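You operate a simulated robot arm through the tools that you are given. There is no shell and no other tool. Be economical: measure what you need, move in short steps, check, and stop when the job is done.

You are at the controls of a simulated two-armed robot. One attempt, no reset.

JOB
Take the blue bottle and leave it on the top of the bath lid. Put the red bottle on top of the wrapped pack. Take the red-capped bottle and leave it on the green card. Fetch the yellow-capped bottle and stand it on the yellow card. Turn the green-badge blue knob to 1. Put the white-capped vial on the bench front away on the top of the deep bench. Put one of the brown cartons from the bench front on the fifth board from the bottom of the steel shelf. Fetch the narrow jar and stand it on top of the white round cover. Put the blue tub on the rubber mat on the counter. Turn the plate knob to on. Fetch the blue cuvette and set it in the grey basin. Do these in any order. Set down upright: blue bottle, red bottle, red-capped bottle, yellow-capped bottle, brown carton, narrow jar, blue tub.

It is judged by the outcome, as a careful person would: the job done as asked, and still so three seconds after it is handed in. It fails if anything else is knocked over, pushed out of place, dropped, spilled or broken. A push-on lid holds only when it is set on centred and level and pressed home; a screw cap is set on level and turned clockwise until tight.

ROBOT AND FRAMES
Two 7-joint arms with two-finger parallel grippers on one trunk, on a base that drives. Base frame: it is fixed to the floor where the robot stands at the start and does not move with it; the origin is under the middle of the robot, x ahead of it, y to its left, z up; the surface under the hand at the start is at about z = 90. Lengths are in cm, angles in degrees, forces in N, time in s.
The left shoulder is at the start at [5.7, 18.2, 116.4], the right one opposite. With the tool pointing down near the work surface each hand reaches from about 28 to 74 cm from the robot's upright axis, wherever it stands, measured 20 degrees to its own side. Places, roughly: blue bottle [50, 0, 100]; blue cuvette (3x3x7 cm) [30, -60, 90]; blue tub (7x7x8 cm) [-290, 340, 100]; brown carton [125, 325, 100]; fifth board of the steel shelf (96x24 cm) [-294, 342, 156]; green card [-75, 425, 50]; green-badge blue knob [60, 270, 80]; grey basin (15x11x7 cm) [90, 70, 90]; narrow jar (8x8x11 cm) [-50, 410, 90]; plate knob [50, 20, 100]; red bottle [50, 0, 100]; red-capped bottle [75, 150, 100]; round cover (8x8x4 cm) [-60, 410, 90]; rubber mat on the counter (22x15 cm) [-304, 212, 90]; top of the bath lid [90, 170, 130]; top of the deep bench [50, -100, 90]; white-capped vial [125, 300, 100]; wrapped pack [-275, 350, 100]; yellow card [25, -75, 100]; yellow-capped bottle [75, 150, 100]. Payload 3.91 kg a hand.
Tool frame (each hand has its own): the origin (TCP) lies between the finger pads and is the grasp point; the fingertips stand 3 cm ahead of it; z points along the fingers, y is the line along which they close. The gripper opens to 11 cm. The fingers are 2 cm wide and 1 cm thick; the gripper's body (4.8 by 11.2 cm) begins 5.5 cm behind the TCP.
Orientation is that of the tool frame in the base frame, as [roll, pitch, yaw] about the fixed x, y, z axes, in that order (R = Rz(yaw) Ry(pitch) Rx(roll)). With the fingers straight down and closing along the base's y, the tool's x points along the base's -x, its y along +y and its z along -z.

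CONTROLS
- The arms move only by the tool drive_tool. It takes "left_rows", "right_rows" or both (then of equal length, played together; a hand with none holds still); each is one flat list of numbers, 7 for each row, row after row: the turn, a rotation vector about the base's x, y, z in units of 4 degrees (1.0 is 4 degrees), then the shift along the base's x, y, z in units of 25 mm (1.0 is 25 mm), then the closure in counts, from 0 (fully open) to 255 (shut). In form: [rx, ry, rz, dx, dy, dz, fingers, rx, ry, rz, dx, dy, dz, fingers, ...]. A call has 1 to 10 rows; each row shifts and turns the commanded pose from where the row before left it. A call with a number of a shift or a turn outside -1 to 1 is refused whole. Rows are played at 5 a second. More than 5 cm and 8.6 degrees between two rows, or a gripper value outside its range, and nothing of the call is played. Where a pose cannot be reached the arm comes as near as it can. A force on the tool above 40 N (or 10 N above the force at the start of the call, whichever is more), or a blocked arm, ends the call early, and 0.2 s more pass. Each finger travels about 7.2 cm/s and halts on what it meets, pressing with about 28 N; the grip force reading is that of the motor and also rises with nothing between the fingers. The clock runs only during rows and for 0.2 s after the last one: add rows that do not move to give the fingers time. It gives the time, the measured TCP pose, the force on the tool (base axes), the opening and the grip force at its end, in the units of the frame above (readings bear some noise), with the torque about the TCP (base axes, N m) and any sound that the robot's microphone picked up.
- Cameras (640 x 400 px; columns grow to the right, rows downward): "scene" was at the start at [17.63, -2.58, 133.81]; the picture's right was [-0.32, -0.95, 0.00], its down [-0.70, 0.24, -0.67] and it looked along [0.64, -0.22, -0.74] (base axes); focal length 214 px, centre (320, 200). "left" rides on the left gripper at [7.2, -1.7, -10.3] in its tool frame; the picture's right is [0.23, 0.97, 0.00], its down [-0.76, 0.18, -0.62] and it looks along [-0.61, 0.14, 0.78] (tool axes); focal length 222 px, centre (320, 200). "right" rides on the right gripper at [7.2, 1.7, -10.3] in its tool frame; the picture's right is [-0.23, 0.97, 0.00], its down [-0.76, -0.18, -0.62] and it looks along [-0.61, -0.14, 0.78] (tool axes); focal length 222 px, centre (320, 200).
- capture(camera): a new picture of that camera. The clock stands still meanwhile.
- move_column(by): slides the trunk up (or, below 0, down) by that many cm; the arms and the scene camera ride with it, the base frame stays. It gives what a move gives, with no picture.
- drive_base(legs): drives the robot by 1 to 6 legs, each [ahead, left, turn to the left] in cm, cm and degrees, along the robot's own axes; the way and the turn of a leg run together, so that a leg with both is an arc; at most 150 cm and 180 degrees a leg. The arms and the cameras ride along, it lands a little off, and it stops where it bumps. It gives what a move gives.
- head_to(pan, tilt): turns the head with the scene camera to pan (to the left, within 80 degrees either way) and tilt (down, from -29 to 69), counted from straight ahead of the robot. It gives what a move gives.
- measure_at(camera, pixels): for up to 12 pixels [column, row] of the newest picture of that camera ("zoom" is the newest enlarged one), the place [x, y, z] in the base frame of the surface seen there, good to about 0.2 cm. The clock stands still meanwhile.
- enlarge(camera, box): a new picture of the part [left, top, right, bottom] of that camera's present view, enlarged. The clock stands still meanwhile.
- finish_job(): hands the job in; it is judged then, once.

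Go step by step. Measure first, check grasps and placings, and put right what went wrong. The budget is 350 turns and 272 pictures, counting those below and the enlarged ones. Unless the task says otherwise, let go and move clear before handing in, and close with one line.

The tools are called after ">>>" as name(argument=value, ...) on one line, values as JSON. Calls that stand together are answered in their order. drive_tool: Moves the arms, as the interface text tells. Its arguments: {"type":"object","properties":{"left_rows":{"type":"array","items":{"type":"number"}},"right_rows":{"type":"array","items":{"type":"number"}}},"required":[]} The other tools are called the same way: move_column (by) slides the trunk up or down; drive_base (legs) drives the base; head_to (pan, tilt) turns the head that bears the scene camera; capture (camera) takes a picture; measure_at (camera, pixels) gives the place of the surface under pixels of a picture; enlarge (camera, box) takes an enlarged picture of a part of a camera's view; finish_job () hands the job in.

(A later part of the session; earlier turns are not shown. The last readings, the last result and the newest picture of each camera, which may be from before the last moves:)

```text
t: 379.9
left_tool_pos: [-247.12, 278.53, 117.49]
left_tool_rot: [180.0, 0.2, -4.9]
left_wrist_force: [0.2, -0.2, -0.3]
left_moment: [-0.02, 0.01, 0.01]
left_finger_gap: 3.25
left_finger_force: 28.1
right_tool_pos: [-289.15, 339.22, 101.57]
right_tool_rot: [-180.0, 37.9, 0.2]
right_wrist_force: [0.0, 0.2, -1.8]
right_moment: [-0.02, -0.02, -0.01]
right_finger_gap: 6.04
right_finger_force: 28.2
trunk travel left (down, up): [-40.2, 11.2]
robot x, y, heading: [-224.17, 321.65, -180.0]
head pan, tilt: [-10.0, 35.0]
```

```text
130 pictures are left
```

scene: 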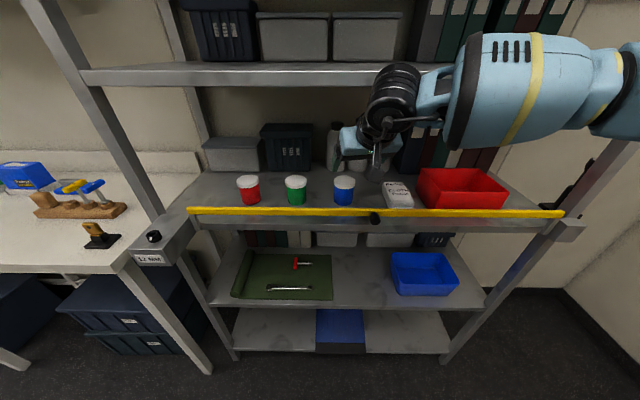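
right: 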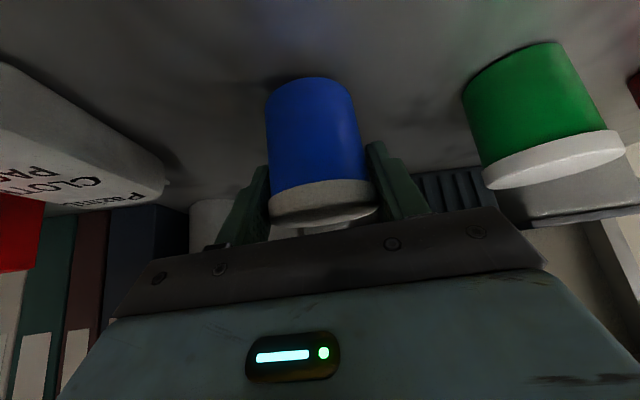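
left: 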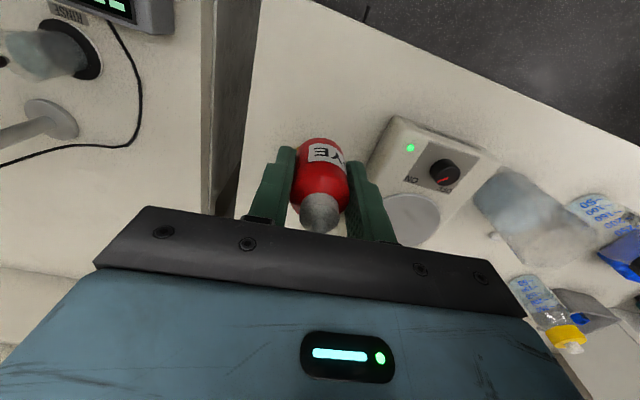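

Tub lifted intact. Withdraw along the tool axis up over the bar, then back the base away.

>>> drive_tool(right_rows=[0, 0, 0, 0.6, 0, 0.87, 255, 0, 0, 0, 0.6, 0, 0.87, 255, 0, 0, 0, 0.6, 0, 0.87, 255, 0, 0, 0, 0.68, 0, 0.87, 255, 0, 0, 0, 0.6, 0, 0.3, 255])

>>> capture(camera="right")

>>> drive_base(legs=[[-32, 0, 0]])

>>> head_to(pan=35, tilt=30)

>>> capture(camera="scene")

```text
t: 381.1
left_tool_pos: [-247.25, 278.56, 117.54]
left_tool_rot: [-180.0, 0.2, -4.9]
left_wrist_force: [0.1, 0.2, -0.4]
left_moment: [0.0, -0.03, 0.0]
left_finger_gap: 3.25
left_finger_force: 28.6
right_tool_pos: [-281.25, 339.09, 110.88]
right_tool_rot: [-180.0, 37.9, 0.3]
right_wrist_force: [-0.4, -0.9, -2.3]
right_moment: [0.0, 0.01, -0.03]
right_finger_gap: 6.02
right_finger_force: 28.1
trunk travel left (down, up): [-40.2, 11.2]
robot x, y, heading: [-223.95, 321.41, -180.0]
head pan, tilt: [-10.0, 35.0]
```

```text
129 pictures are left
```

right: 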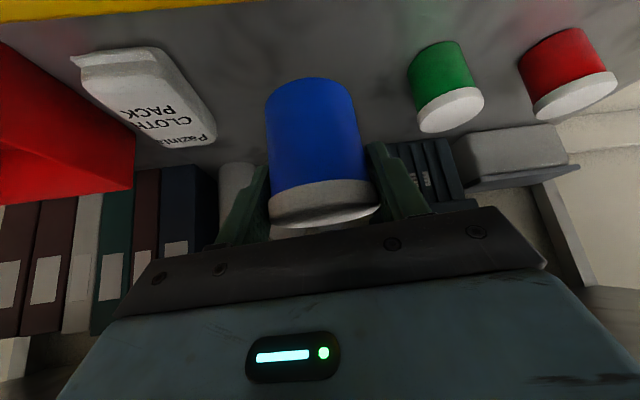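

```text
t: 383.2
left_tool_pos: [-215.96, 278.57, 117.59]
left_tool_rot: [179.9, 0.2, -4.9]
left_wrist_force: [-0.3, 0.1, -0.5]
left_moment: [-0.01, 0.0, 0.03]
left_finger_gap: 3.27
left_finger_force: 28.1
right_tool_pos: [-250.07, 339.06, 110.94]
right_tool_rot: [-180.0, 37.8, 0.3]
right_wrist_force: [0.1, 0.1, -1.3]
right_moment: [-0.01, -0.01, 0.0]
right_finger_gap: 6.02
right_finger_force: 28.3
trunk travel left (down, up): [-40.2, 11.2]
robot x, y, heading: [-193.31, 321.03, -179.9]
head pan, tilt: [-10.0, 35.0]
```

```text
t: 384.3
left_tool_pos: [-216.01, 278.69, 117.62]
left_tool_rot: [-180.0, 0.2, -4.9]
left_wrist_force: [0.2, 0.0, 0.5]
left_moment: [-0.01, -0.01, 0.05]
left_finger_gap: 3.27
left_finger_force: 28.5
right_tool_pos: [-250.11, 339.09, 110.81]
right_tool_rot: [180.0, 37.8, 0.3]
right_wrist_force: [-0.1, -0.5, -0.1]
right_moment: [0.01, 0.03, -0.03]
right_finger_gap: 6.03
right_finger_force: 28.1
trunk travel left (down, up): [-40.2, 11.2]
robot x, y, heading: [-193.05, 321.87, -179.9]
head pan, tilt: [35.0, 30.0]
```

```text
128 pictures are left
```

scene: 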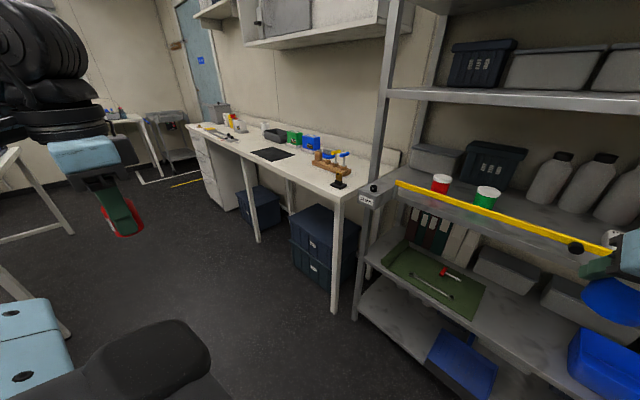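

Measure the mat, counter edge and the nearby table on the left.

>>> measure_at(camera="scene", pixels=[[272, 154], [252, 154], [272, 161], [296, 153], [276, 147], [310, 185], [200, 130], [10, 180], [30, 230], [60, 330], [338, 183], [370, 165]])

```text
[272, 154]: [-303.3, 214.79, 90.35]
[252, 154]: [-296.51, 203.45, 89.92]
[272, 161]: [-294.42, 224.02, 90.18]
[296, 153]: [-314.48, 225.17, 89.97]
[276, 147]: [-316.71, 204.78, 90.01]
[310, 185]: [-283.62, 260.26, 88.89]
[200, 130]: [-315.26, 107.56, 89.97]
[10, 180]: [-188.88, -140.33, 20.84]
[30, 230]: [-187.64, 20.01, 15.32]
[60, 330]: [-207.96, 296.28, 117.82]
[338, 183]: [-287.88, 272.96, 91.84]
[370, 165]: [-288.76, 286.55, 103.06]
```

Mat spans x −296…−315, y 204–225. Drive to put the tub over it with the right hand.

>>> drive_base(legs=[[0, 126, 0], [46, 0, 0]])

>>> head_to(pan=-10, tilt=40)

>>> capture(camera="scene")

>>> capture(camera="right")

```text
t: 392.5
left_tool_pos: [-213.4, 179.02, 117.52]
left_tool_rot: [-179.8, 0.2, -2.5]
left_wrist_force: [-0.7, -0.1, -1.1]
left_moment: [0.01, -0.03, 0.0]
left_finger_gap: 3.25
left_finger_force: 27.7
right_tool_pos: [-249.72, 238.12, 110.85]
right_tool_rot: [-180.0, 37.7, 2.5]
right_wrist_force: [0.1, 0.4, -0.2]
right_moment: [0.03, -0.01, 0.01]
right_finger_gap: 6.01
right_finger_force: 28.3
trunk travel left (down, up): [-40.2, 11.2]
robot x, y, heading: [-191.75, 223.07, -177.4]
head pan, tilt: [35.0, 30.0]
stopped in leg 1: the robot was blocked; the commanded pose is now the measured one
```

```text
t: 393.7
left_tool_pos: [-213.09, 179.05, 117.55]
left_tool_rot: [-180.0, 0.3, -2.6]
left_wrist_force: [-0.1, -0.8, -0.3]
left_moment: [0.0, 0.01, -0.01]
left_finger_gap: 3.24
left_finger_force: 28.2
right_tool_pos: [-249.71, 238.17, 110.96]
right_tool_rot: [-179.9, 37.9, 2.4]
right_wrist_force: [0.5, 0.5, -0.8]
right_moment: [-0.05, -0.02, -0.04]
right_finger_gap: 6.02
right_finger_force: 27.9
trunk travel left (down, up): [-40.2, 11.2]
robot x, y, heading: [-191.98, 222.74, -177.8]
head pan, tilt: [-10.0, 40.0]
```

```text
127 pictures are left
```

scene: 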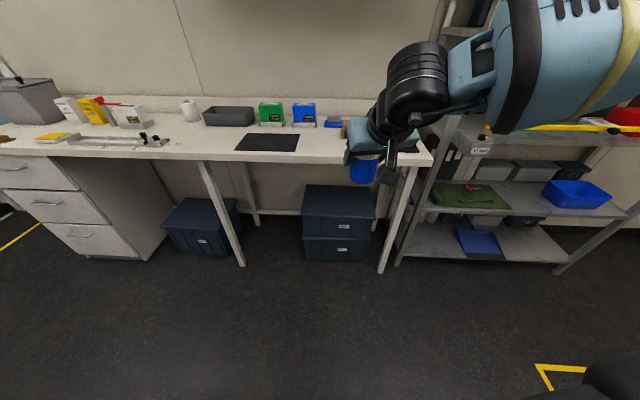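

```text
126 pictures are left
```

right: 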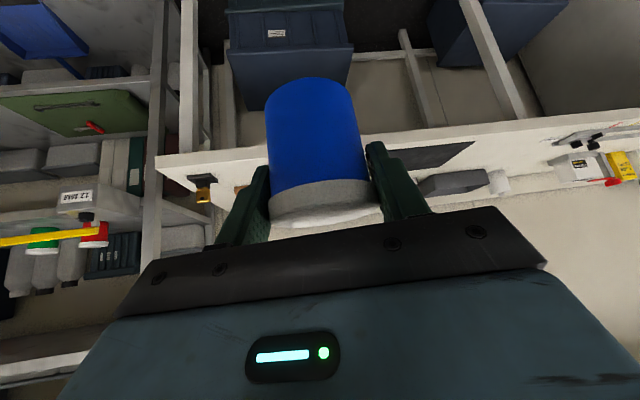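

The base bumped something on its left. Look that way.

>>> head_to(pan=75, tilt=45)

>>> capture(camera="scene")

```text
t: 395.2
left_tool_pos: [-213.26, 178.99, 117.48]
left_tool_rot: [-180.0, 0.2, -2.6]
left_wrist_force: [0.9, 0.2, -0.2]
left_moment: [-0.01, -0.02, 0.03]
left_finger_gap: 3.22
left_finger_force: 27.8
right_tool_pos: [-249.65, 238.15, 110.85]
right_tool_rot: [-180.0, 37.8, 2.5]
right_wrist_force: [0.8, 0.1, -1.2]
right_moment: [0.0, -0.01, 0.01]
right_finger_gap: 6.01
right_finger_force: 28.2
trunk travel left (down, up): [-40.2, 11.2]
robot x, y, heading: [-191.8, 222.81, -177.6]
head pan, tilt: [75.0, 45.0]
```

```text
125 pictures are left
```

scene: 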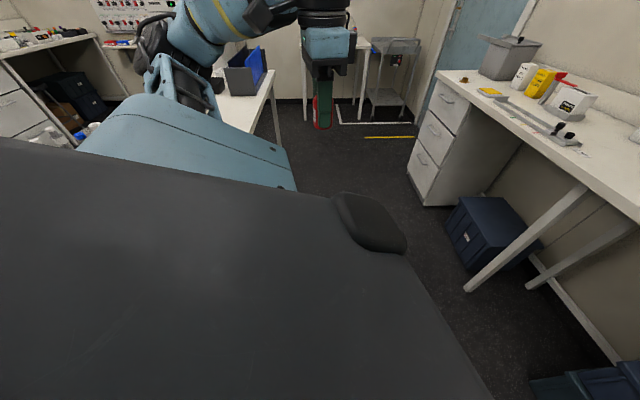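

An island bench is behind-left; a passage runs between it and the counter. Measure it.

>>> measure_at(camera="scene", pixels=[[255, 105], [272, 75], [230, 110], [278, 110], [430, 170], [465, 290], [300, 120], [320, 190], [240, 80]])

```text
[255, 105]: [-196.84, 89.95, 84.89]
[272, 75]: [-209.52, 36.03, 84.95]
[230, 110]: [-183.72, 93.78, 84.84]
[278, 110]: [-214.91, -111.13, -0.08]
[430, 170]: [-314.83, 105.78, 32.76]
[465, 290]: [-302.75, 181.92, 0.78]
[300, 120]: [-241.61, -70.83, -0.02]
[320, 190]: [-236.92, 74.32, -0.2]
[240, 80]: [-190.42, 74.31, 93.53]
```

Go forward a little first, then left, then forward to the mat.

>>> drive_base(legs=[[22, 0, -2.4], [0, 25, 0], [24, 0, 0]])

>>> head_to(pan=-10, tilt=40)

>>> capture(camera="scene")

>>> capture(camera="right")

```text
t: 400.7
left_tool_pos: [-260.8, 154.6, 117.53]
left_tool_rot: [180.0, 0.2, -5.0]
left_wrist_force: [0.3, -0.1, -0.4]
left_moment: [0.0, 0.0, 0.02]
left_finger_gap: 3.26
left_finger_force: 27.3
right_tool_pos: [-294.92, 215.21, 110.84]
right_tool_rot: [180.0, 37.8, 0.0]
right_wrist_force: [0.5, 0.5, -1.3]
right_moment: [-0.01, 0.02, 0.01]
right_finger_gap: 6.06
right_finger_force: 27.8
trunk travel left (down, up): [-40.2, 11.2]
robot x, y, heading: [-237.37, 197.55, 180.0]
head pan, tilt: [75.0, 45.0]
```

```text
t: 402.3
left_tool_pos: [-260.84, 154.66, 117.58]
left_tool_rot: [-180.0, 0.2, -4.9]
left_wrist_force: [0.7, -0.2, -0.2]
left_moment: [-0.02, -0.01, 0.01]
left_finger_gap: 3.24
left_finger_force: 28.0
right_tool_pos: [-294.83, 215.16, 110.88]
right_tool_rot: [-180.0, 37.9, 0.0]
right_wrist_force: [-0.6, 0.2, -1.2]
right_moment: [0.0, 0.03, 0.0]
right_finger_gap: 6.01
right_finger_force: 28.4
trunk travel left (down, up): [-40.2, 11.2]
robot x, y, heading: [-237.63, 197.82, 180.1]
head pan, tilt: [-10.0, 40.0]
```

```text
124 pictures are left
```

scene: 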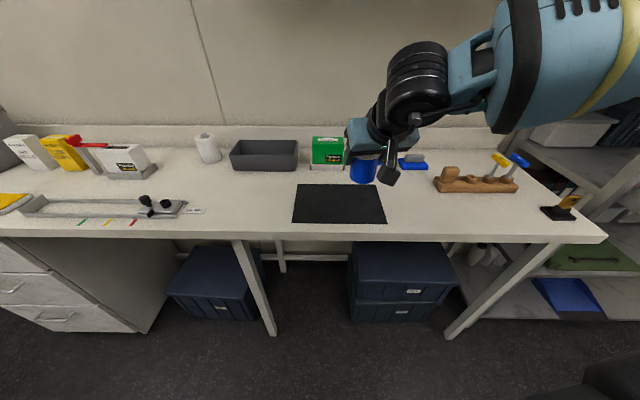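

```text
123 pictures are left
```

right: 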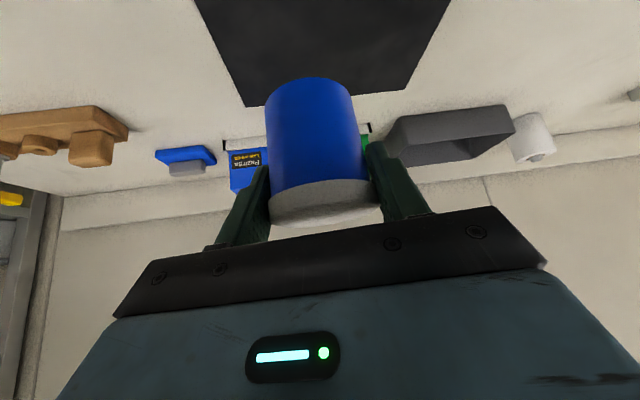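

>>> measure_at(camera="scene", pixels=[[298, 188], [375, 188], [384, 220], [295, 220], [340, 205], [340, 235], [363, 172], [330, 150]])

```text
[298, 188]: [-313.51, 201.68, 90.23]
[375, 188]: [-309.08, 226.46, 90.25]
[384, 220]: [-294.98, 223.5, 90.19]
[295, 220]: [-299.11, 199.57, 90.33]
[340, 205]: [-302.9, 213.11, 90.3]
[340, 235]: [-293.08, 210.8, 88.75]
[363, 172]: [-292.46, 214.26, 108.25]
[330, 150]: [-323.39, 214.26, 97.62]
```

Mat centre (-304.2,212.8). Move over it and lower.

>>> drive_tool(right_rows=[0, 0, 0, -0.86, -0.22, 0, 255, 0, 0, 0, -0.86, -0.22, -0.4, 255, 0, 0, 0, -0.86, -0.22, -0.7, 255, 0, 0, 0, -0.86, -0.22, -0.9, 255, 0, 0, 0, 0, 0, -0.9, 255, 0, 0, 0, 0, 0, -0.9, 255, 0, 0, 0, 0, 0, -0.9, 255, 0, 0, 0, 0, 0, -0.6, 255])

>>> capture(camera="right")

```text
t: 404.1
left_tool_pos: [-260.94, 154.58, 117.59]
left_tool_rot: [-180.0, 0.2, -5.0]
left_wrist_force: [0.2, 0.2, -1.0]
left_moment: [-0.01, 0.04, 0.01]
left_finger_gap: 3.27
left_finger_force: 28.1
right_tool_pos: [-303.41, 214.11, 97.07]
right_tool_rot: [-180.0, 37.9, 0.1]
right_wrist_force: [-0.1, 0.8, -1.3]
right_moment: [0.03, -0.06, 0.01]
right_finger_gap: 6.05
right_finger_force: 28.1
right hand out of reach, approached as far as the arm can: row 4
trunk travel left (down, up): [-40.2, 11.2]
robot x, y, heading: [-237.61, 197.05, 180.0]
head pan, tilt: [-10.0, 40.0]
```

```text
122 pictures are left
```

right: 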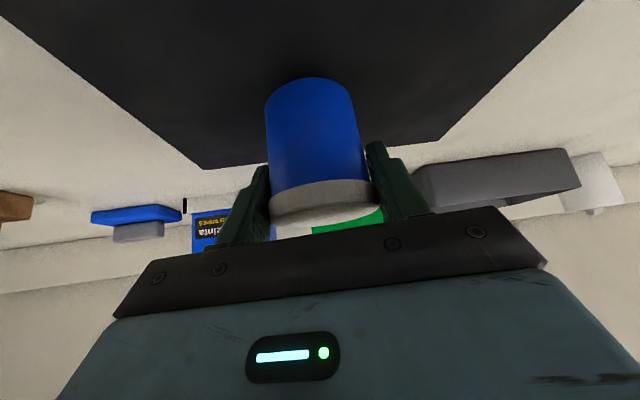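

Over the mat. Creep down to contact.

>>> drive_tool(right_rows=[0, 0, 0, 0, 0, -0.2, 255, 0, 0, 0, 0, 0, -0.12, 255, 0, 0, 0, 0, 0, -0.1, 255, 0, 0, 0, 0, 0, -0.1, 255, 0, 0, 0, 0, 0, -0.1, 255])

```text
t: 405.3
left_tool_pos: [-260.71, 154.66, 117.57]
left_tool_rot: [180.0, 0.4, -5.0]
left_wrist_force: [-0.2, 0.5, 0.0]
left_moment: [0.02, 0.03, 0.01]
left_finger_gap: 3.23
left_finger_force: 28.0
right_tool_pos: [-303.25, 214.06, 96.05]
right_tool_rot: [179.8, 38.1, 0.1]
right_wrist_force: [1.6, 2.7, 7.4]
right_moment: [-0.01, -0.19, 0.06]
right_finger_gap: 6.02
right_finger_force: 28.2
trunk travel left (down, up): [-40.2, 11.2]
robot x, y, heading: [-237.21, 197.78, 180.0]
head pan, tilt: [-10.0, 40.0]
```

Contact. Release and withdraw along the tool axis.

>>> drive_tool(right_rows=[0, 0, 0, 0, 0, 0, 100, 0, 0, 0, 0, 0, 0, 70, 0, 0, 0, 0, 0, 0, 60, 0, 0, 0, 0, 0, 0, 60, 0, 0, 0, 0.5, 0, 0.65, 60, 0, 0, 0, 0.65, 0, 0.85, 60, 0, 0, 0, 0.65, 0, 0.85, 60, 0, 0, 0, 0.65, 0, 0.85, 60, 0, 0, 0, 0.65, 0, 0.85, 60, 0, 0, 0, 0.65, 0, 0.85, 60])

>>> capture(camera="scene")

```text
t: 407.5
left_tool_pos: [-260.68, 154.49, 117.67]
left_tool_rot: [-179.9, 0.3, -4.9]
left_wrist_force: [0.4, -0.8, -1.2]
left_moment: [-0.01, -0.02, -0.02]
left_finger_gap: 3.23
left_finger_force: 27.5
right_tool_pos: [-293.95, 214.1, 108.06]
right_tool_rot: [-179.8, 37.8, 0.1]
right_wrist_force: [1.0, -0.2, 0.4]
right_moment: [0.03, 0.01, 0.0]
right_finger_gap: 8.4
right_finger_force: 0.0
trunk travel left (down, up): [-40.2, 11.2]
robot x, y, heading: [-237.72, 197.45, -180.0]
head pan, tilt: [-10.0, 40.0]
```

```text
121 pictures are left
```

scene: 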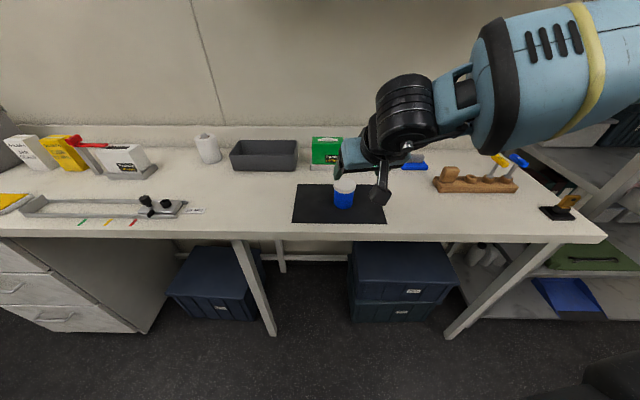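

Tub stands on the mat. Now set the red dye bottle on the counter left of the mat with the left hand so the tilted right hand can take it. Measure the free spot.

>>> measure_at(camera="scene", pixels=[[250, 200], [250, 225], [250, 235], [200, 210], [265, 165], [240, 190]])

>>> drive_base(legs=[[9, 0, 0]])

```text
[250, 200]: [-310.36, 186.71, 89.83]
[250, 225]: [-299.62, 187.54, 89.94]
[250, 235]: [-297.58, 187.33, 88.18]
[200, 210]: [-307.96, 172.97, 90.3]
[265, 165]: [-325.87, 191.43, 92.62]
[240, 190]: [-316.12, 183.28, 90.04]
```

```text
t: 408.6
left_tool_pos: [-269.51, 154.68, 117.64]
left_tool_rot: [-180.0, 0.2, -4.9]
left_wrist_force: [0.1, -0.4, -0.9]
left_moment: [0.03, -0.04, 0.0]
left_finger_gap: 3.23
left_finger_force: 27.8
right_tool_pos: [-302.95, 214.11, 107.88]
right_tool_rot: [180.0, 37.9, 0.3]
right_wrist_force: [-0.5, -0.4, -0.3]
right_moment: [0.03, 0.01, 0.0]
right_finger_gap: 8.43
right_finger_force: 0.0
trunk travel left (down, up): [-40.2, 11.2]
robot x, y, heading: [-246.1, 197.38, -179.7]
head pan, tilt: [-10.0, 40.0]
```

>>> drive_tool(left_rows=[0, 0, 0, -0.98, 0.9, 0, 255, 0, 0, 0, -0.98, 0.9, 0, 255, 0, 0, 0, -0.98, 0.9, 0, 255, 0, 0, 0, -0.98, 0.9, 0, 255, 0, 0, 0, -0.98, 0.9, 0, 255, 0, 0, 0, -0.98, 0.9, 0, 255, 0, 0, 0, -0.98, 0.9, 0, 255, 0, 0, 0, -0.98, 0.9, 0, 255, 0, 0, 0, -0.98, 0.9, 0, 255, 0, 0, 0, -0.98, 0.9, 0, 255], right_rows=[0, 0, 0, 0.6, 0.3, 0.3, 60, 0, 0, 0, 0.6, 0.3, 0.3, 60, 0, 0, 0, 0.6, 0.3, 0.3, 60, 0, 0, 0, 0.6, 0.3, 0.3, 60, 0, 0, 0, 0, 0, 0, 60, 0, 0, 0, 0, 0, 0, 60, 0, 0, 0, 0, 0, 0, 60, 0, 0, 0, 0, 0, 0, 60, 0, 0, 0, 0, 0, 0, 60, 0, 0, 0, 0, 0, 0, 60])

>>> drive_tool(left_rows=[0, 0, 0, -0.98, 0.9, 0, 255, 0, 0, 0, -0.98, 0.9, 0, 255, 0, 0, 0, -0.98, 0.9, -0.5, 255, 0, 0, 0, -0.98, 0.9, -0.9, 255, 0, 0, 0, 0, 0, -0.9, 255, 0, 0, 0, 0, 0, -0.9, 255, 0, 0, 0, 0, 0, -0.9, 255, 0, 0, 0, 0, 0, -0.9, 255])

>>> capture(camera="left")

>>> capture(camera="scene")

```text
t: 410.8
left_tool_pos: [-294.03, 177.08, 117.44]
left_tool_rot: [-179.9, 0.0, -4.9]
left_wrist_force: [-0.2, 0.5, -0.4]
left_moment: [-0.02, 0.02, 0.0]
left_finger_gap: 3.25
left_finger_force: 27.9
right_tool_pos: [-297.06, 217.07, 110.8]
right_tool_rot: [-180.0, 37.8, 0.2]
right_wrist_force: [-0.9, -0.1, 0.3]
right_moment: [0.02, 0.0, -0.01]
right_finger_gap: 8.42
right_finger_force: 0.1
trunk travel left (down, up): [-40.2, 11.2]
robot x, y, heading: [-246.54, 197.19, -180.0]
head pan, tilt: [-10.0, 40.0]
```

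```text
t: 412.6
left_tool_pos: [-297.68, 179.17, 105.73]
left_tool_rot: [180.0, 0.2, -4.9]
left_wrist_force: [-0.4, 0.5, -0.6]
left_moment: [-0.02, 0.03, 0.03]
left_finger_gap: 3.25
left_finger_force: 27.9
left hand out of reach, approached as far as the arm can: row 2, 3, 4
right_tool_pos: [-296.96, 216.98, 110.93]
right_tool_rot: [-180.0, 37.8, 0.3]
right_wrist_force: [-0.2, 0.1, -0.6]
right_moment: [0.05, -0.03, 0.01]
right_finger_gap: 8.44
right_finger_force: 0.0
trunk travel left (down, up): [-40.2, 11.2]
robot x, y, heading: [-246.3, 197.3, -179.9]
head pan, tilt: [-10.0, 40.0]
```

```text
120 pictures are left
```

left: 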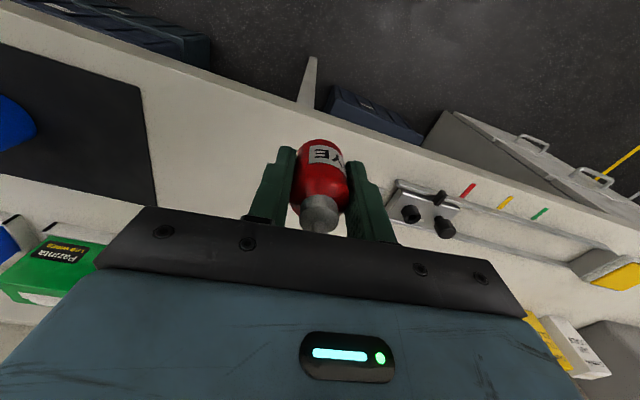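

```text
119 pictures are left
```

scene: 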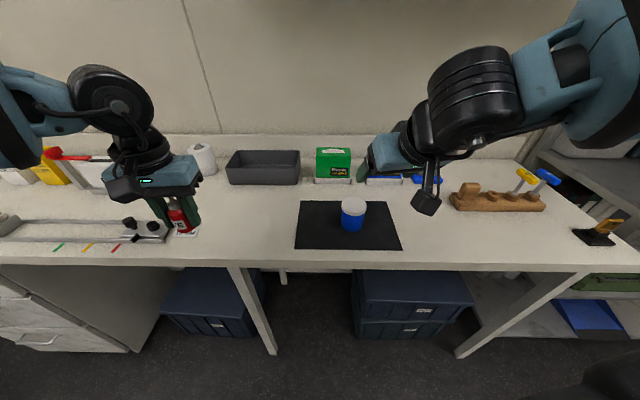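

>>> drive_tool(left_rows=[0, 0, 0, 0, 0.8, -0.3, 255, 0, 0, 0, -0.6, 0.8, -0.3, 255, 0, 0, 0, -0.7, 0.8, -0.3, 255, 0, 0, 0, -0.7, 0.7, -0.3, 255, 0, 0, 0, -0.7, 0, -0.3, 255])

```text
t: 413.8
left_tool_pos: [-299.97, 181.06, 104.22]
left_tool_rot: [-180.0, 0.2, -4.8]
left_wrist_force: [0.5, -0.4, -0.6]
left_moment: [0.01, 0.03, 0.01]
left_finger_gap: 3.26
left_finger_force: 28.6
left hand out of reach, approached as far as the arm can: row 2, 3, 4, 5
right_tool_pos: [-297.0, 217.05, 111.01]
right_tool_rot: [180.0, 37.7, 0.2]
right_wrist_force: [-0.3, -0.3, 0.3]
right_moment: [0.02, 0.01, 0.02]
right_finger_gap: 8.44
right_finger_force: 0.0
trunk travel left (down, up): [-40.2, 11.2]
robot x, y, heading: [-246.32, 197.54, -180.0]
head pan, tilt: [-10.0, 40.0]
```

>>> drive_base(legs=[[6, -6, 0]])

>>> drive_tool(left_rows=[0, 0, 0, 0, 0, -0.9, 255, 0, 0, 0, 0, 0, -0.9, 255, 0, 0, 0, 0, 0, -0.9, 255, 0, 0, 0, 0, 0, -0.9, 255, 0, 0, 0, 0, 0, -0.3, 255, 0, 0, 0, 0, 0, -0.15, 255, 0, 0, 0, 0, 0, -0.1, 255, 0, 0, 0, 0, 0, -0.1, 255])

>>> capture(camera="scene")

```text
t: 415.0
left_tool_pos: [-305.98, 187.21, 104.28]
left_tool_rot: [-179.9, 0.3, -5.0]
left_wrist_force: [-0.5, -0.1, -0.6]
left_moment: [0.04, 0.0, 0.01]
left_finger_gap: 3.25
left_finger_force: 28.1
right_tool_pos: [-302.68, 223.09, 110.93]
right_tool_rot: [-180.0, 37.8, 0.2]
right_wrist_force: [0.4, 0.6, 0.5]
right_moment: [0.02, -0.02, 0.01]
right_finger_gap: 8.42
right_finger_force: 0.1
trunk travel left (down, up): [-40.2, 11.2]
robot x, y, heading: [-251.86, 203.68, 180.2]
head pan, tilt: [-10.0, 40.0]
```

```text
t: 416.8
left_tool_pos: [-305.88, 187.17, 93.78]
left_tool_rot: [-179.9, 0.3, -4.8]
left_wrist_force: [-0.4, -0.9, 3.1]
left_moment: [-0.01, 0.01, 0.0]
left_finger_gap: 3.25
left_finger_force: 28.1
right_tool_pos: [-302.76, 223.08, 110.93]
right_tool_rot: [180.0, 37.8, 0.2]
right_wrist_force: [-0.4, 0.3, 0.4]
right_moment: [0.0, -0.05, 0.01]
right_finger_gap: 8.42
right_finger_force: 0.1
trunk travel left (down, up): [-40.2, 11.2]
robot x, y, heading: [-252.22, 203.28, 179.9]
head pan, tilt: [-10.0, 40.0]
```

```text
118 pictures are left
```

scene: 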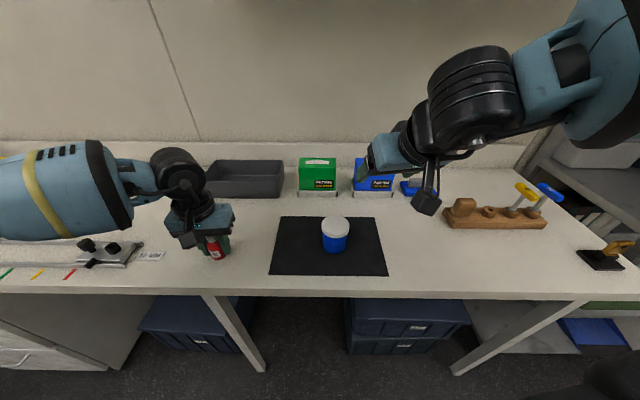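

Bottle is set. Release with the left, rise and pull back; then shift the base left for the right hand.

>>> drive_tool(left_rows=[0, 0, 0, 0, 0, 0.04, 200, 0, 0, 0, 0, 0, 0, 140, 0, 0, 0, 0, 0, 0, 120, 0, 0, 0, 0, 0, 0.6, 120, 0, 0, 0, 0, 0, 0.9, 120, 0, 0, 0, 0, 0, 0.9, 120, 0, 0, 0, 0, 0, 0.9, 120, 0, 0, 0, 0.5, 0, 1, 120, 0, 0, 0, 1, 0, 1, 120, 0, 0, 0, 1, -0.5, 1, 120])

>>> drive_tool(left_rows=[0, 0, 0, 1, -1, 1, 120, 0, 0, 0, 1, -1, 1, 120, 0, 0, 0, 1, -1, 0, 120, 0, 0, 0, 1, -1, 0, 120, 0, 0, 0, 1, -1, 0, 120, 0, 0, 0, 1, 0, 0, 120, 0, 0, 0, 1, 0, 0, 120, 0, 0, 0, 1, 0, 0, 120])

>>> drive_base(legs=[[0, 35, 0]])

>>> capture(camera="right")

>>> capture(camera="scene")

```text
t: 419.0
left_tool_pos: [-299.39, 185.94, 109.37]
left_tool_rot: [-179.9, 0.3, -4.9]
left_wrist_force: [0.8, -0.1, -0.3]
left_moment: [-0.01, 0.0, 0.0]
left_finger_gap: 5.81
left_finger_force: 0.0
right_tool_pos: [-302.68, 223.06, 111.11]
right_tool_rot: [179.9, 37.9, 0.0]
right_wrist_force: [0.4, -0.5, -0.1]
right_moment: [0.0, 0.01, 0.0]
right_finger_gap: 8.41
right_finger_force: 0.1
trunk travel left (down, up): [-40.2, 11.2]
robot x, y, heading: [-252.57, 203.45, 179.9]
head pan, tilt: [-10.0, 40.0]
```

```text
t: 420.8
left_tool_pos: [-279.28, 173.49, 114.4]
left_tool_rot: [-179.9, 0.2, -4.9]
left_wrist_force: [0.4, -0.2, 0.6]
left_moment: [-0.03, 0.01, 0.04]
left_finger_gap: 5.83
left_finger_force: 0.1
right_tool_pos: [-302.66, 223.18, 110.99]
right_tool_rot: [180.0, 37.9, 0.1]
right_wrist_force: [0.5, -0.3, -0.1]
right_moment: [0.04, 0.04, 0.02]
right_finger_gap: 8.44
right_finger_force: 0.0
trunk travel left (down, up): [-40.2, 11.2]
robot x, y, heading: [-252.17, 203.61, 180.0]
head pan, tilt: [-10.0, 40.0]
```

```text
t: 424.4
left_tool_pos: [-279.58, 138.97, 114.36]
left_tool_rot: [-180.0, 0.3, -5.1]
left_wrist_force: [0.2, 0.2, -0.6]
left_moment: [0.01, 0.02, 0.01]
left_finger_gap: 5.82
left_finger_force: 0.0
right_tool_pos: [-302.74, 188.7, 110.92]
right_tool_rot: [179.9, 37.9, -0.2]
right_wrist_force: [-0.7, 0.2, 0.2]
right_moment: [0.0, 0.02, 0.02]
right_finger_gap: 8.41
right_finger_force: 0.0
trunk travel left (down, up): [-40.2, 11.2]
robot x, y, heading: [-252.26, 169.08, 179.7]
head pan, tilt: [-10.0, 40.0]
```

```text
117 pictures are left
```

right: 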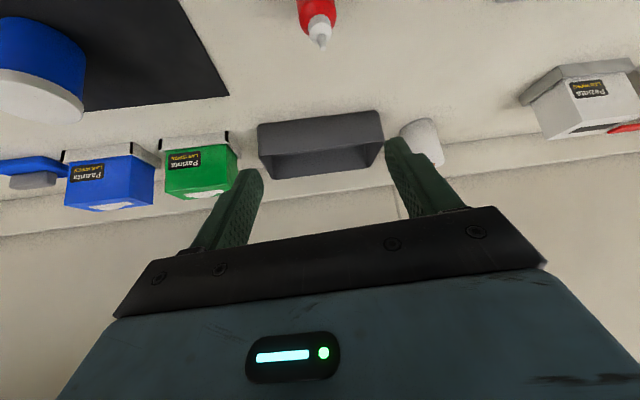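

```text
116 pictures are left
```

scene: 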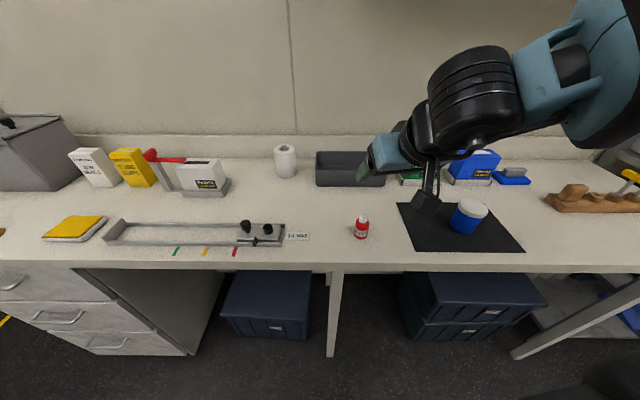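

Measure the dye bottle position and then descend onto it with the tilted hand.

>>> measure_at(camera="scene", pixels=[[361, 231], [361, 218], [355, 230], [367, 230]])

>>> measure_at(camera="right", pixels=[[322, 42], [300, 15], [335, 12], [318, 22]])

```text
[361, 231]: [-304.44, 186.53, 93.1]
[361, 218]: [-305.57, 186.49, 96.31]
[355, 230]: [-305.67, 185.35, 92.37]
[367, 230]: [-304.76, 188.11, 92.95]
```

```text
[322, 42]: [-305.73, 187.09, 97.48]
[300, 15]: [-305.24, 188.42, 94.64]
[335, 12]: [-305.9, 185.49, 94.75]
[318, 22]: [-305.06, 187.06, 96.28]
```

>>> drive_tool(right_rows=[0, 0, 0, -0.64, -0.34, -0.6, 125, 0, 0, 0, -0.64, -0.34, -0.9, 125, 0, 0, 0, 0, 0, -0.9, 125, 0, 0, 0, 0, 0, -0.9, 125, 0, 0, 0, 0, 0, -0.9, 125, 0, 0, 0, 0, 0, 0, 125])

>>> capture(camera="right")

```text
t: 425.8
left_tool_pos: [-279.53, 138.92, 114.44]
left_tool_rot: [-180.0, 0.3, -4.9]
left_wrist_force: [0.8, 0.3, -0.1]
left_moment: [0.01, 0.03, 0.0]
left_finger_gap: 5.82
left_finger_force: 0.1
right_tool_pos: [-305.99, 187.04, 100.2]
right_tool_rot: [180.0, 37.8, -0.2]
right_wrist_force: [-0.8, -0.3, 0.7]
right_moment: [0.02, 0.01, 0.0]
right_finger_gap: 5.61
right_finger_force: 0.0
trunk travel left (down, up): [-40.2, 11.2]
robot x, y, heading: [-252.41, 169.45, 179.9]
head pan, tilt: [-10.0, 40.0]
```

```text
115 pictures are left
```

right: 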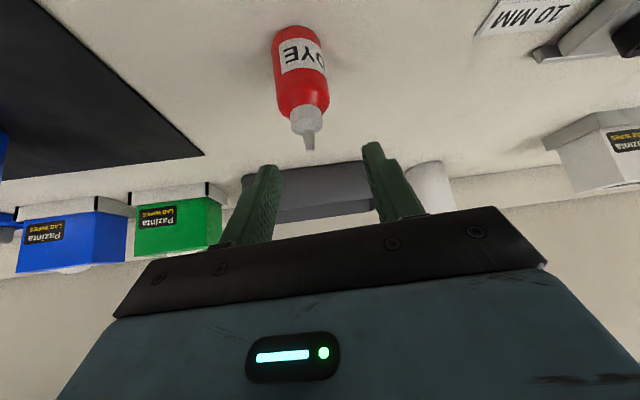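

>>> drive_tool(right_rows=[0, 0, 0, 0, 0, -0.8, 125, 0, 0, 0, 0, 0, -0.8, 125, 0, 0, 0, 0, 0, -0.76, 125, 0, 0, 0, 0, 0, 0, 125])

>>> capture(camera="right")

```text
t: 426.8
left_tool_pos: [-279.53, 139.0, 114.43]
left_tool_rot: [179.9, 0.3, -5.1]
left_wrist_force: [-0.1, 0.1, 0.4]
left_moment: [0.01, 0.01, -0.03]
left_finger_gap: 5.82
left_finger_force: 0.0
right_tool_pos: [-305.99, 187.05, 94.43]
right_tool_rot: [-179.9, 37.9, -0.2]
right_wrist_force: [-0.3, 0.3, -1.7]
right_moment: [0.02, -0.02, -0.02]
right_finger_gap: 5.67
right_finger_force: 0.2
trunk travel left (down, up): [-40.2, 11.2]
robot x, y, heading: [-252.6, 169.11, 179.9]
head pan, tilt: [-10.0, 40.0]
```

```text
114 pictures are left
```

right: 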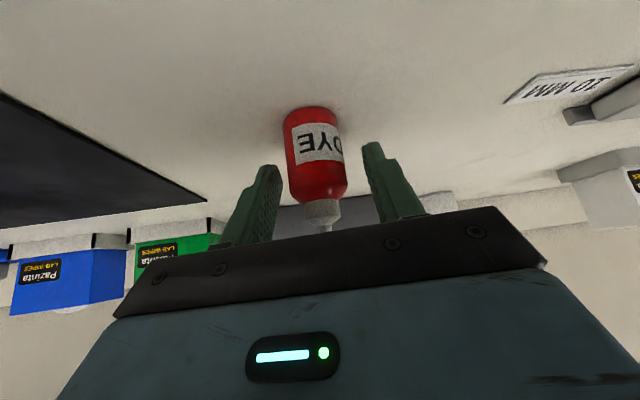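

Straddled. Grip and lift, then drive back to the shelf.

>>> drive_tool(right_rows=[0, 0, 0, 0, 0, 0, 255, 0, 0, 0, 0, 0, 0, 255, 0, 0, 0, 0, 0, 0, 255, 0, 0, 0, 0, 0, 0.6, 255, 0, 0, 0, 0, 0, 1, 255, 0, 0, 0, 0.5, 0, 1, 255, 0, 0, 0, 0.5, 0, 1, 255, 0, 0, 0, 0.5, 0, 1, 255, 0, 0, 0, 0.5, 0, 1, 255, 0, 0, 0, 0.5, 0, 1, 255])

>>> capture(camera="right")

>>> drive_base(legs=[[-28, 0, 0], [0, -66, 0], [-10, 0, 0], [0, -104, 0]])

>>> head_to(pan=-5, tilt=30)

>>> capture(camera="scene")

```text
t: 429.0
left_tool_pos: [-279.55, 138.97, 114.47]
left_tool_rot: [-180.0, 0.3, -5.0]
left_wrist_force: [0.6, -0.1, -0.2]
left_moment: [-0.03, 0.0, 0.0]
left_finger_gap: 5.82
left_finger_force: 0.1
right_tool_pos: [-299.64, 186.92, 111.36]
right_tool_rot: [-180.0, 37.9, 0.0]
right_wrist_force: [0.5, 0.5, -0.5]
right_moment: [-0.02, 0.02, -0.02]
right_finger_gap: 3.27
right_finger_force: 27.5
trunk travel left (down, up): [-40.2, 11.2]
robot x, y, heading: [-252.38, 169.13, 180.0]
head pan, tilt: [-10.0, 40.0]
```

```text
113 pictures are left
```

right: 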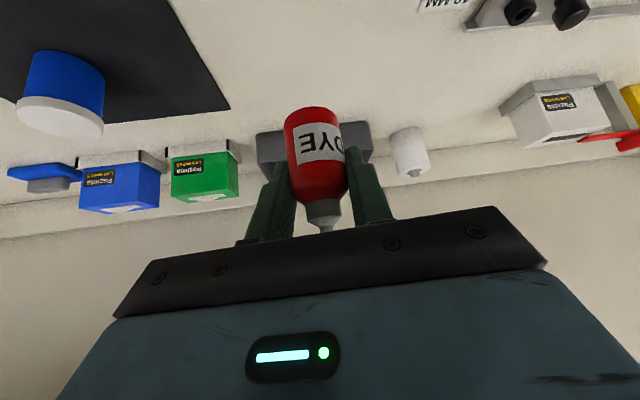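

```text
t: 446.7
left_tool_pos: [-244.15, 310.03, 114.5]
left_tool_rot: [-180.0, 0.3, -3.3]
left_wrist_force: [-0.9, -0.1, -0.1]
left_moment: [0.01, 0.02, 0.0]
left_finger_gap: 5.82
left_finger_force: 0.1
right_tool_pos: [-265.63, 357.5, 111.31]
right_tool_rot: [180.0, 37.9, 1.7]
right_wrist_force: [-0.6, 0.2, -0.3]
right_moment: [-0.02, -0.01, -0.04]
right_finger_gap: 3.26
right_finger_force: 28.1
trunk travel left (down, up): [-40.2, 11.2]
robot x, y, heading: [-217.25, 341.08, -178.5]
head pan, tilt: [-10.0, 40.0]
```

```text
t: 447.4
left_tool_pos: [-244.25, 310.1, 114.48]
left_tool_rot: [180.0, 0.1, -3.3]
left_wrist_force: [-0.1, 0.8, -0.2]
left_moment: [-0.02, 0.02, 0.01]
left_finger_gap: 5.82
left_finger_force: 0.0
right_tool_pos: [-265.67, 357.38, 111.27]
right_tool_rot: [-179.9, 37.9, 1.6]
right_wrist_force: [-0.2, 0.1, -1.1]
right_moment: [-0.01, -0.01, -0.01]
right_finger_gap: 3.25
right_finger_force: 28.2
trunk travel left (down, up): [-40.2, 11.2]
robot x, y, heading: [-217.5, 340.67, -178.6]
head pan, tilt: [-5.0, 30.0]
```

```text
112 pictures are left
```

scene: 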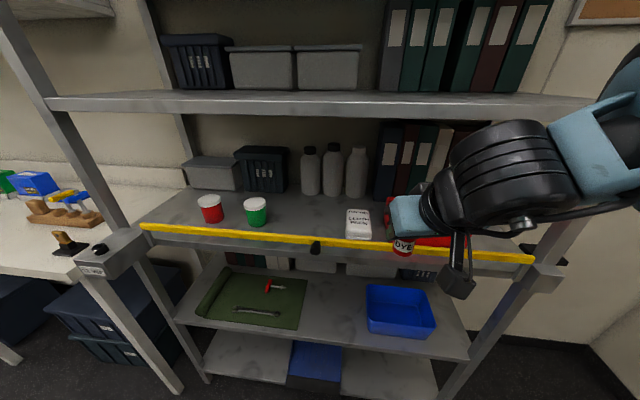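

Cloth pack at (357,224). Measure its top.

>>> enlarge(camera="scene", box=[320, 190, 430, 260])

>>> measure_at(camera="scene", pixels=[[350, 212], [366, 212], [368, 233], [348, 233], [357, 222], [357, 230], [357, 214], [357, 244], [405, 225], [390, 232]])

```text
5.71 times, centred on (375, 225) of scene
```

zoom: 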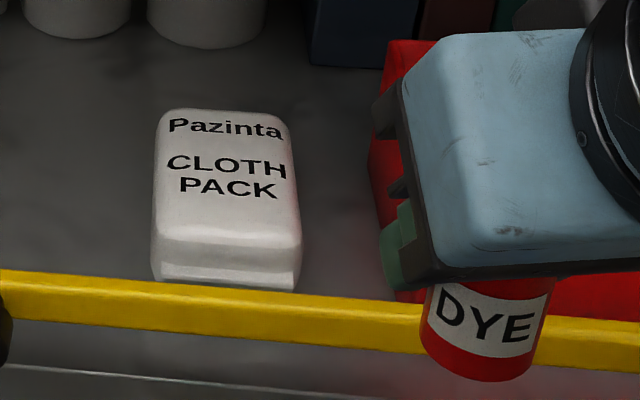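

```text
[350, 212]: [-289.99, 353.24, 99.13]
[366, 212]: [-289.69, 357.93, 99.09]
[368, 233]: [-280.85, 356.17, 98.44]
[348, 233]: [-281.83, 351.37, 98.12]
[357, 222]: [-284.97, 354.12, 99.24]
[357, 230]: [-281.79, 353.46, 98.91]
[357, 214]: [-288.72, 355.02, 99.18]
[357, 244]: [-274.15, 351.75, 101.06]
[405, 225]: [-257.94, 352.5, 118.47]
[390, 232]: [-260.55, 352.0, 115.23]
```

Pack top z 99.2; target (-286.2,354.6). Drive ahead 6 cm, then arc over the bar and down.

>>> drive_base(legs=[[6, 0, -1.4]])

>>> drive_tool(right_rows=[0, 0, 0, -0.8, -0.4, -0.2, 255, 0, 0, 0, -0.8, -0.4, -0.2, 255, 0, 0, 0, -0.7, -0.2, -0.6, 255, 0, 0, 0, -0.7, 0, -0.7, 255])

>>> capture(camera="right")

>>> capture(camera="scene")

```text
t: 448.4
left_tool_pos: [-250.7, 310.62, 114.44]
left_tool_rot: [-179.9, 0.1, -4.6]
left_wrist_force: [-0.4, -1.2, 0.1]
left_moment: [-0.04, -0.02, -0.03]
left_finger_gap: 5.83
left_finger_force: 0.1
right_tool_pos: [-271.13, 358.51, 111.27]
right_tool_rot: [180.0, 37.8, 0.3]
right_wrist_force: [0.1, 0.1, -0.9]
right_moment: [0.02, 0.04, 0.02]
right_finger_gap: 3.23
right_finger_force: 28.2
trunk travel left (down, up): [-40.2, 11.2]
robot x, y, heading: [-223.47, 340.92, -179.8]
head pan, tilt: [-5.0, 30.0]
```

```text
t: 449.4
left_tool_pos: [-250.8, 310.67, 114.42]
left_tool_rot: [179.9, 0.3, -4.5]
left_wrist_force: [-0.3, 0.2, 0.7]
left_moment: [0.0, 0.0, 0.02]
left_finger_gap: 5.84
left_finger_force: 0.0
right_tool_pos: [-278.74, 355.85, 106.89]
right_tool_rot: [180.0, 37.8, 0.3]
right_wrist_force: [-0.4, -0.2, 0.4]
right_moment: [0.01, -0.02, 0.02]
right_finger_gap: 3.22
right_finger_force: 27.9
trunk travel left (down, up): [-40.2, 11.2]
robot x, y, heading: [-223.65, 340.67, -180.2]
head pan, tilt: [-5.0, 30.0]
```

```text
110 pictures are left
```

right: 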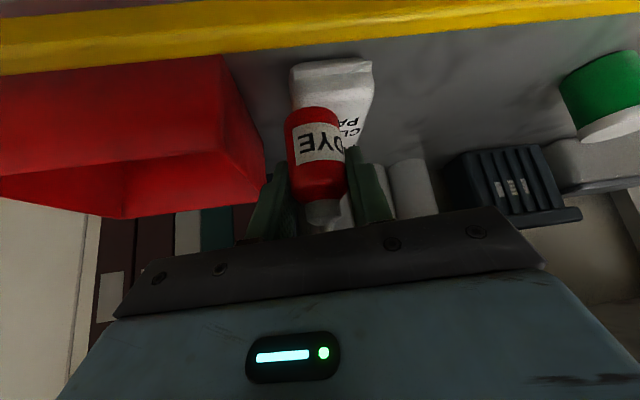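

```text
109 pictures are left
```

scene: 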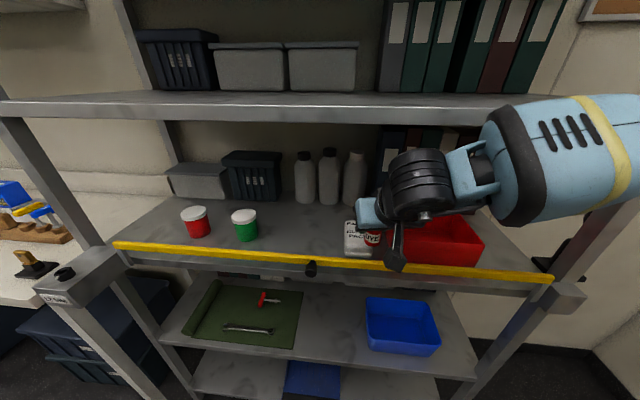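

Past the bar. Advance over the pack and lower gently.

>>> drive_tool(right_rows=[0, 0, 0, -0.75, -0.12, -0.15, 255, 0, 0, 0, -0.75, -0.13, -0.2, 255, 0, 0, 0, -0.75, -0.12, -0.25, 255, 0, 0, 0, -0.75, -0.13, -0.3, 255, 0, 0, 0, 0, 0, 0, 255])

>>> capture(camera="right")

>>> enlarge(camera="scene", box=[300, 170, 440, 280])

```text
t: 450.6
left_tool_pos: [-250.69, 310.58, 114.44]
left_tool_rot: [-180.0, 0.3, -4.6]
left_wrist_force: [0.1, -0.6, -0.4]
left_moment: [0.0, 0.01, 0.03]
left_finger_gap: 5.82
left_finger_force: 0.0
right_tool_pos: [-286.06, 354.85, 104.88]
right_tool_rot: [-180.0, 37.9, 0.3]
right_wrist_force: [0.9, -1.0, -1.1]
right_moment: [-0.01, 0.01, 0.0]
right_finger_gap: 3.23
right_finger_force: 28.3
trunk travel left (down, up): [-40.2, 11.2]
robot x, y, heading: [-223.69, 340.73, -179.9]
head pan, tilt: [-5.0, 30.0]
```

```text
108 pictures are left
```

right: 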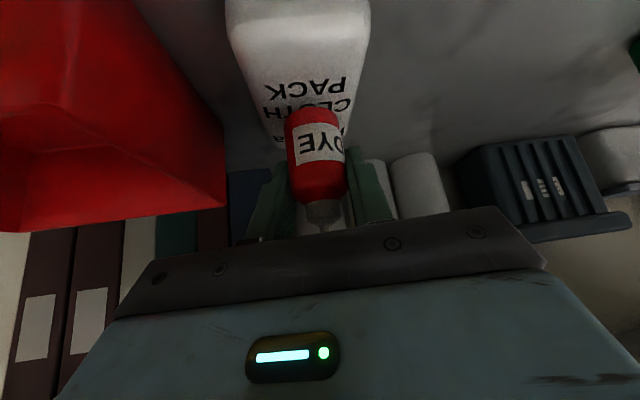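

```text
3.64 times, centred on (370, 225) of scene
```

zoom: 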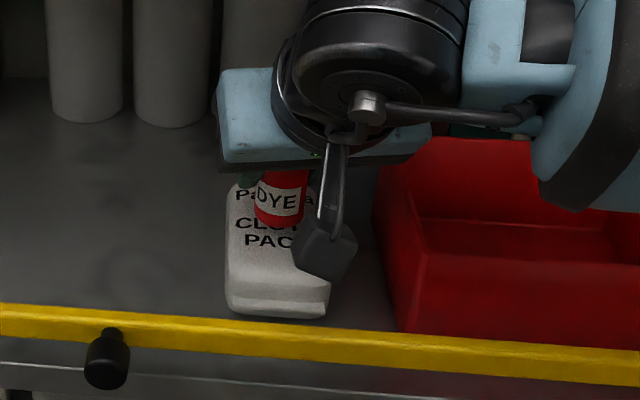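

>>> drive_tool(right_rows=[0, 0, 0, 0, 0, -0.25, 255, 0, 0, 0, 0, 0, -0.12, 255, 0, 0, 0, 0, 0, -0.1, 255, 0, 0, 0, 0, 0, -0.08, 255, 0, 0, 0, 0, 0, 0, 255])

```text
t: 451.8
left_tool_pos: [-250.68, 310.61, 114.52]
left_tool_rot: [180.0, 0.4, -4.6]
left_wrist_force: [-0.1, -0.1, 0.3]
left_moment: [-0.01, -0.01, -0.04]
left_finger_gap: 5.81
left_finger_force: 0.0
right_tool_pos: [-286.12, 354.73, 103.6]
right_tool_rot: [180.0, 38.3, 0.2]
right_wrist_force: [-2.4, 0.6, 12.1]
right_moment: [0.08, 0.07, 0.02]
right_finger_gap: 3.24
right_finger_force: 27.6
trunk travel left (down, up): [-40.2, 11.2]
robot x, y, heading: [-223.98, 341.24, -179.9]
head pan, tilt: [-5.0, 30.0]
```

Seated on the pack. Release and withdraw along the tool axis.

>>> drive_tool(right_rows=[0, 0, 0, 0, 0, 0.04, 255, 0, 0, 0, 0, 0, 0, 180, 0, 0, 0, 0, 0, 0, 140, 0, 0, 0, 0, 0, 0, 130, 0, 0, 0, 0.4, 0, 0.5, 130, 0, 0, 0, 0.65, 0, 0.8, 130, 0, 0, 0, 0.65, 0, 0.8, 130, 0, 0, 0, 0.65, 0, 0.8, 130, 0, 0, 0, 0.8, 0, 0.4, 130, 0, 0, 0, 1, 0, 0, 130])

>>> capture(camera="right")

>>> drive_base(legs=[[-30, 0, 0]])

>>> enlarge(camera="scene", box=[220, 130, 440, 290])

```text
t: 454.0
left_tool_pos: [-250.69, 310.69, 114.47]
left_tool_rot: [180.0, 0.3, -4.6]
left_wrist_force: [-0.5, 0.2, -0.3]
left_moment: [0.01, -0.03, 0.0]
left_finger_gap: 5.81
left_finger_force: 0.1
right_tool_pos: [-275.73, 354.95, 111.84]
right_tool_rot: [179.9, 37.8, 0.4]
right_wrist_force: [-0.1, -0.5, 0.1]
right_moment: [-0.02, 0.0, -0.01]
right_finger_gap: 5.4
right_finger_force: 0.0
trunk travel left (down, up): [-40.2, 11.2]
robot x, y, heading: [-223.85, 340.86, -179.8]
head pan, tilt: [-5.0, 30.0]
```

```text
106 pictures are left
```

right: 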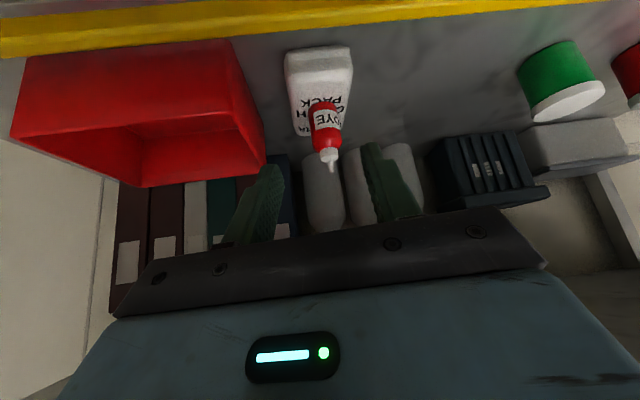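

```text
t: 456.0
left_tool_pos: [-220.96, 310.72, 114.45]
left_tool_rot: [180.0, 0.3, -5.0]
left_wrist_force: [-0.7, -0.1, -0.5]
left_moment: [0.0, 0.02, 0.03]
left_finger_gap: 5.8
left_finger_force: 0.1
right_tool_pos: [-245.97, 355.11, 111.92]
right_tool_rot: [-180.0, 37.9, 0.0]
right_wrist_force: [0.0, 0.1, 0.1]
right_moment: [0.05, 0.03, 0.02]
right_finger_gap: 5.39
right_finger_force: 0.1
trunk travel left (down, up): [-40.2, 11.2]
robot x, y, heading: [-193.92, 340.69, 180.0]
head pan, tilt: [-5.0, 30.0]
```

```text
2.50 times, centred on (330, 210) of scene
```

zoom: 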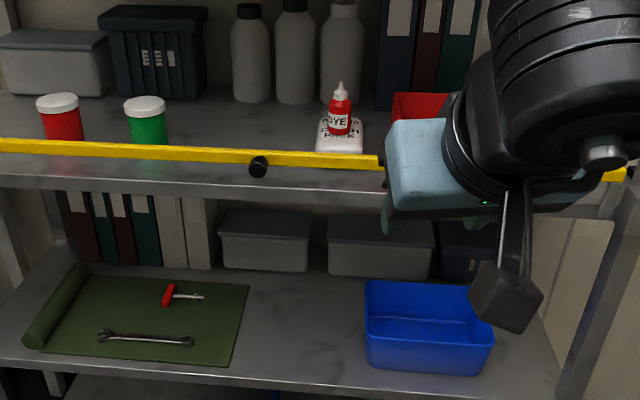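

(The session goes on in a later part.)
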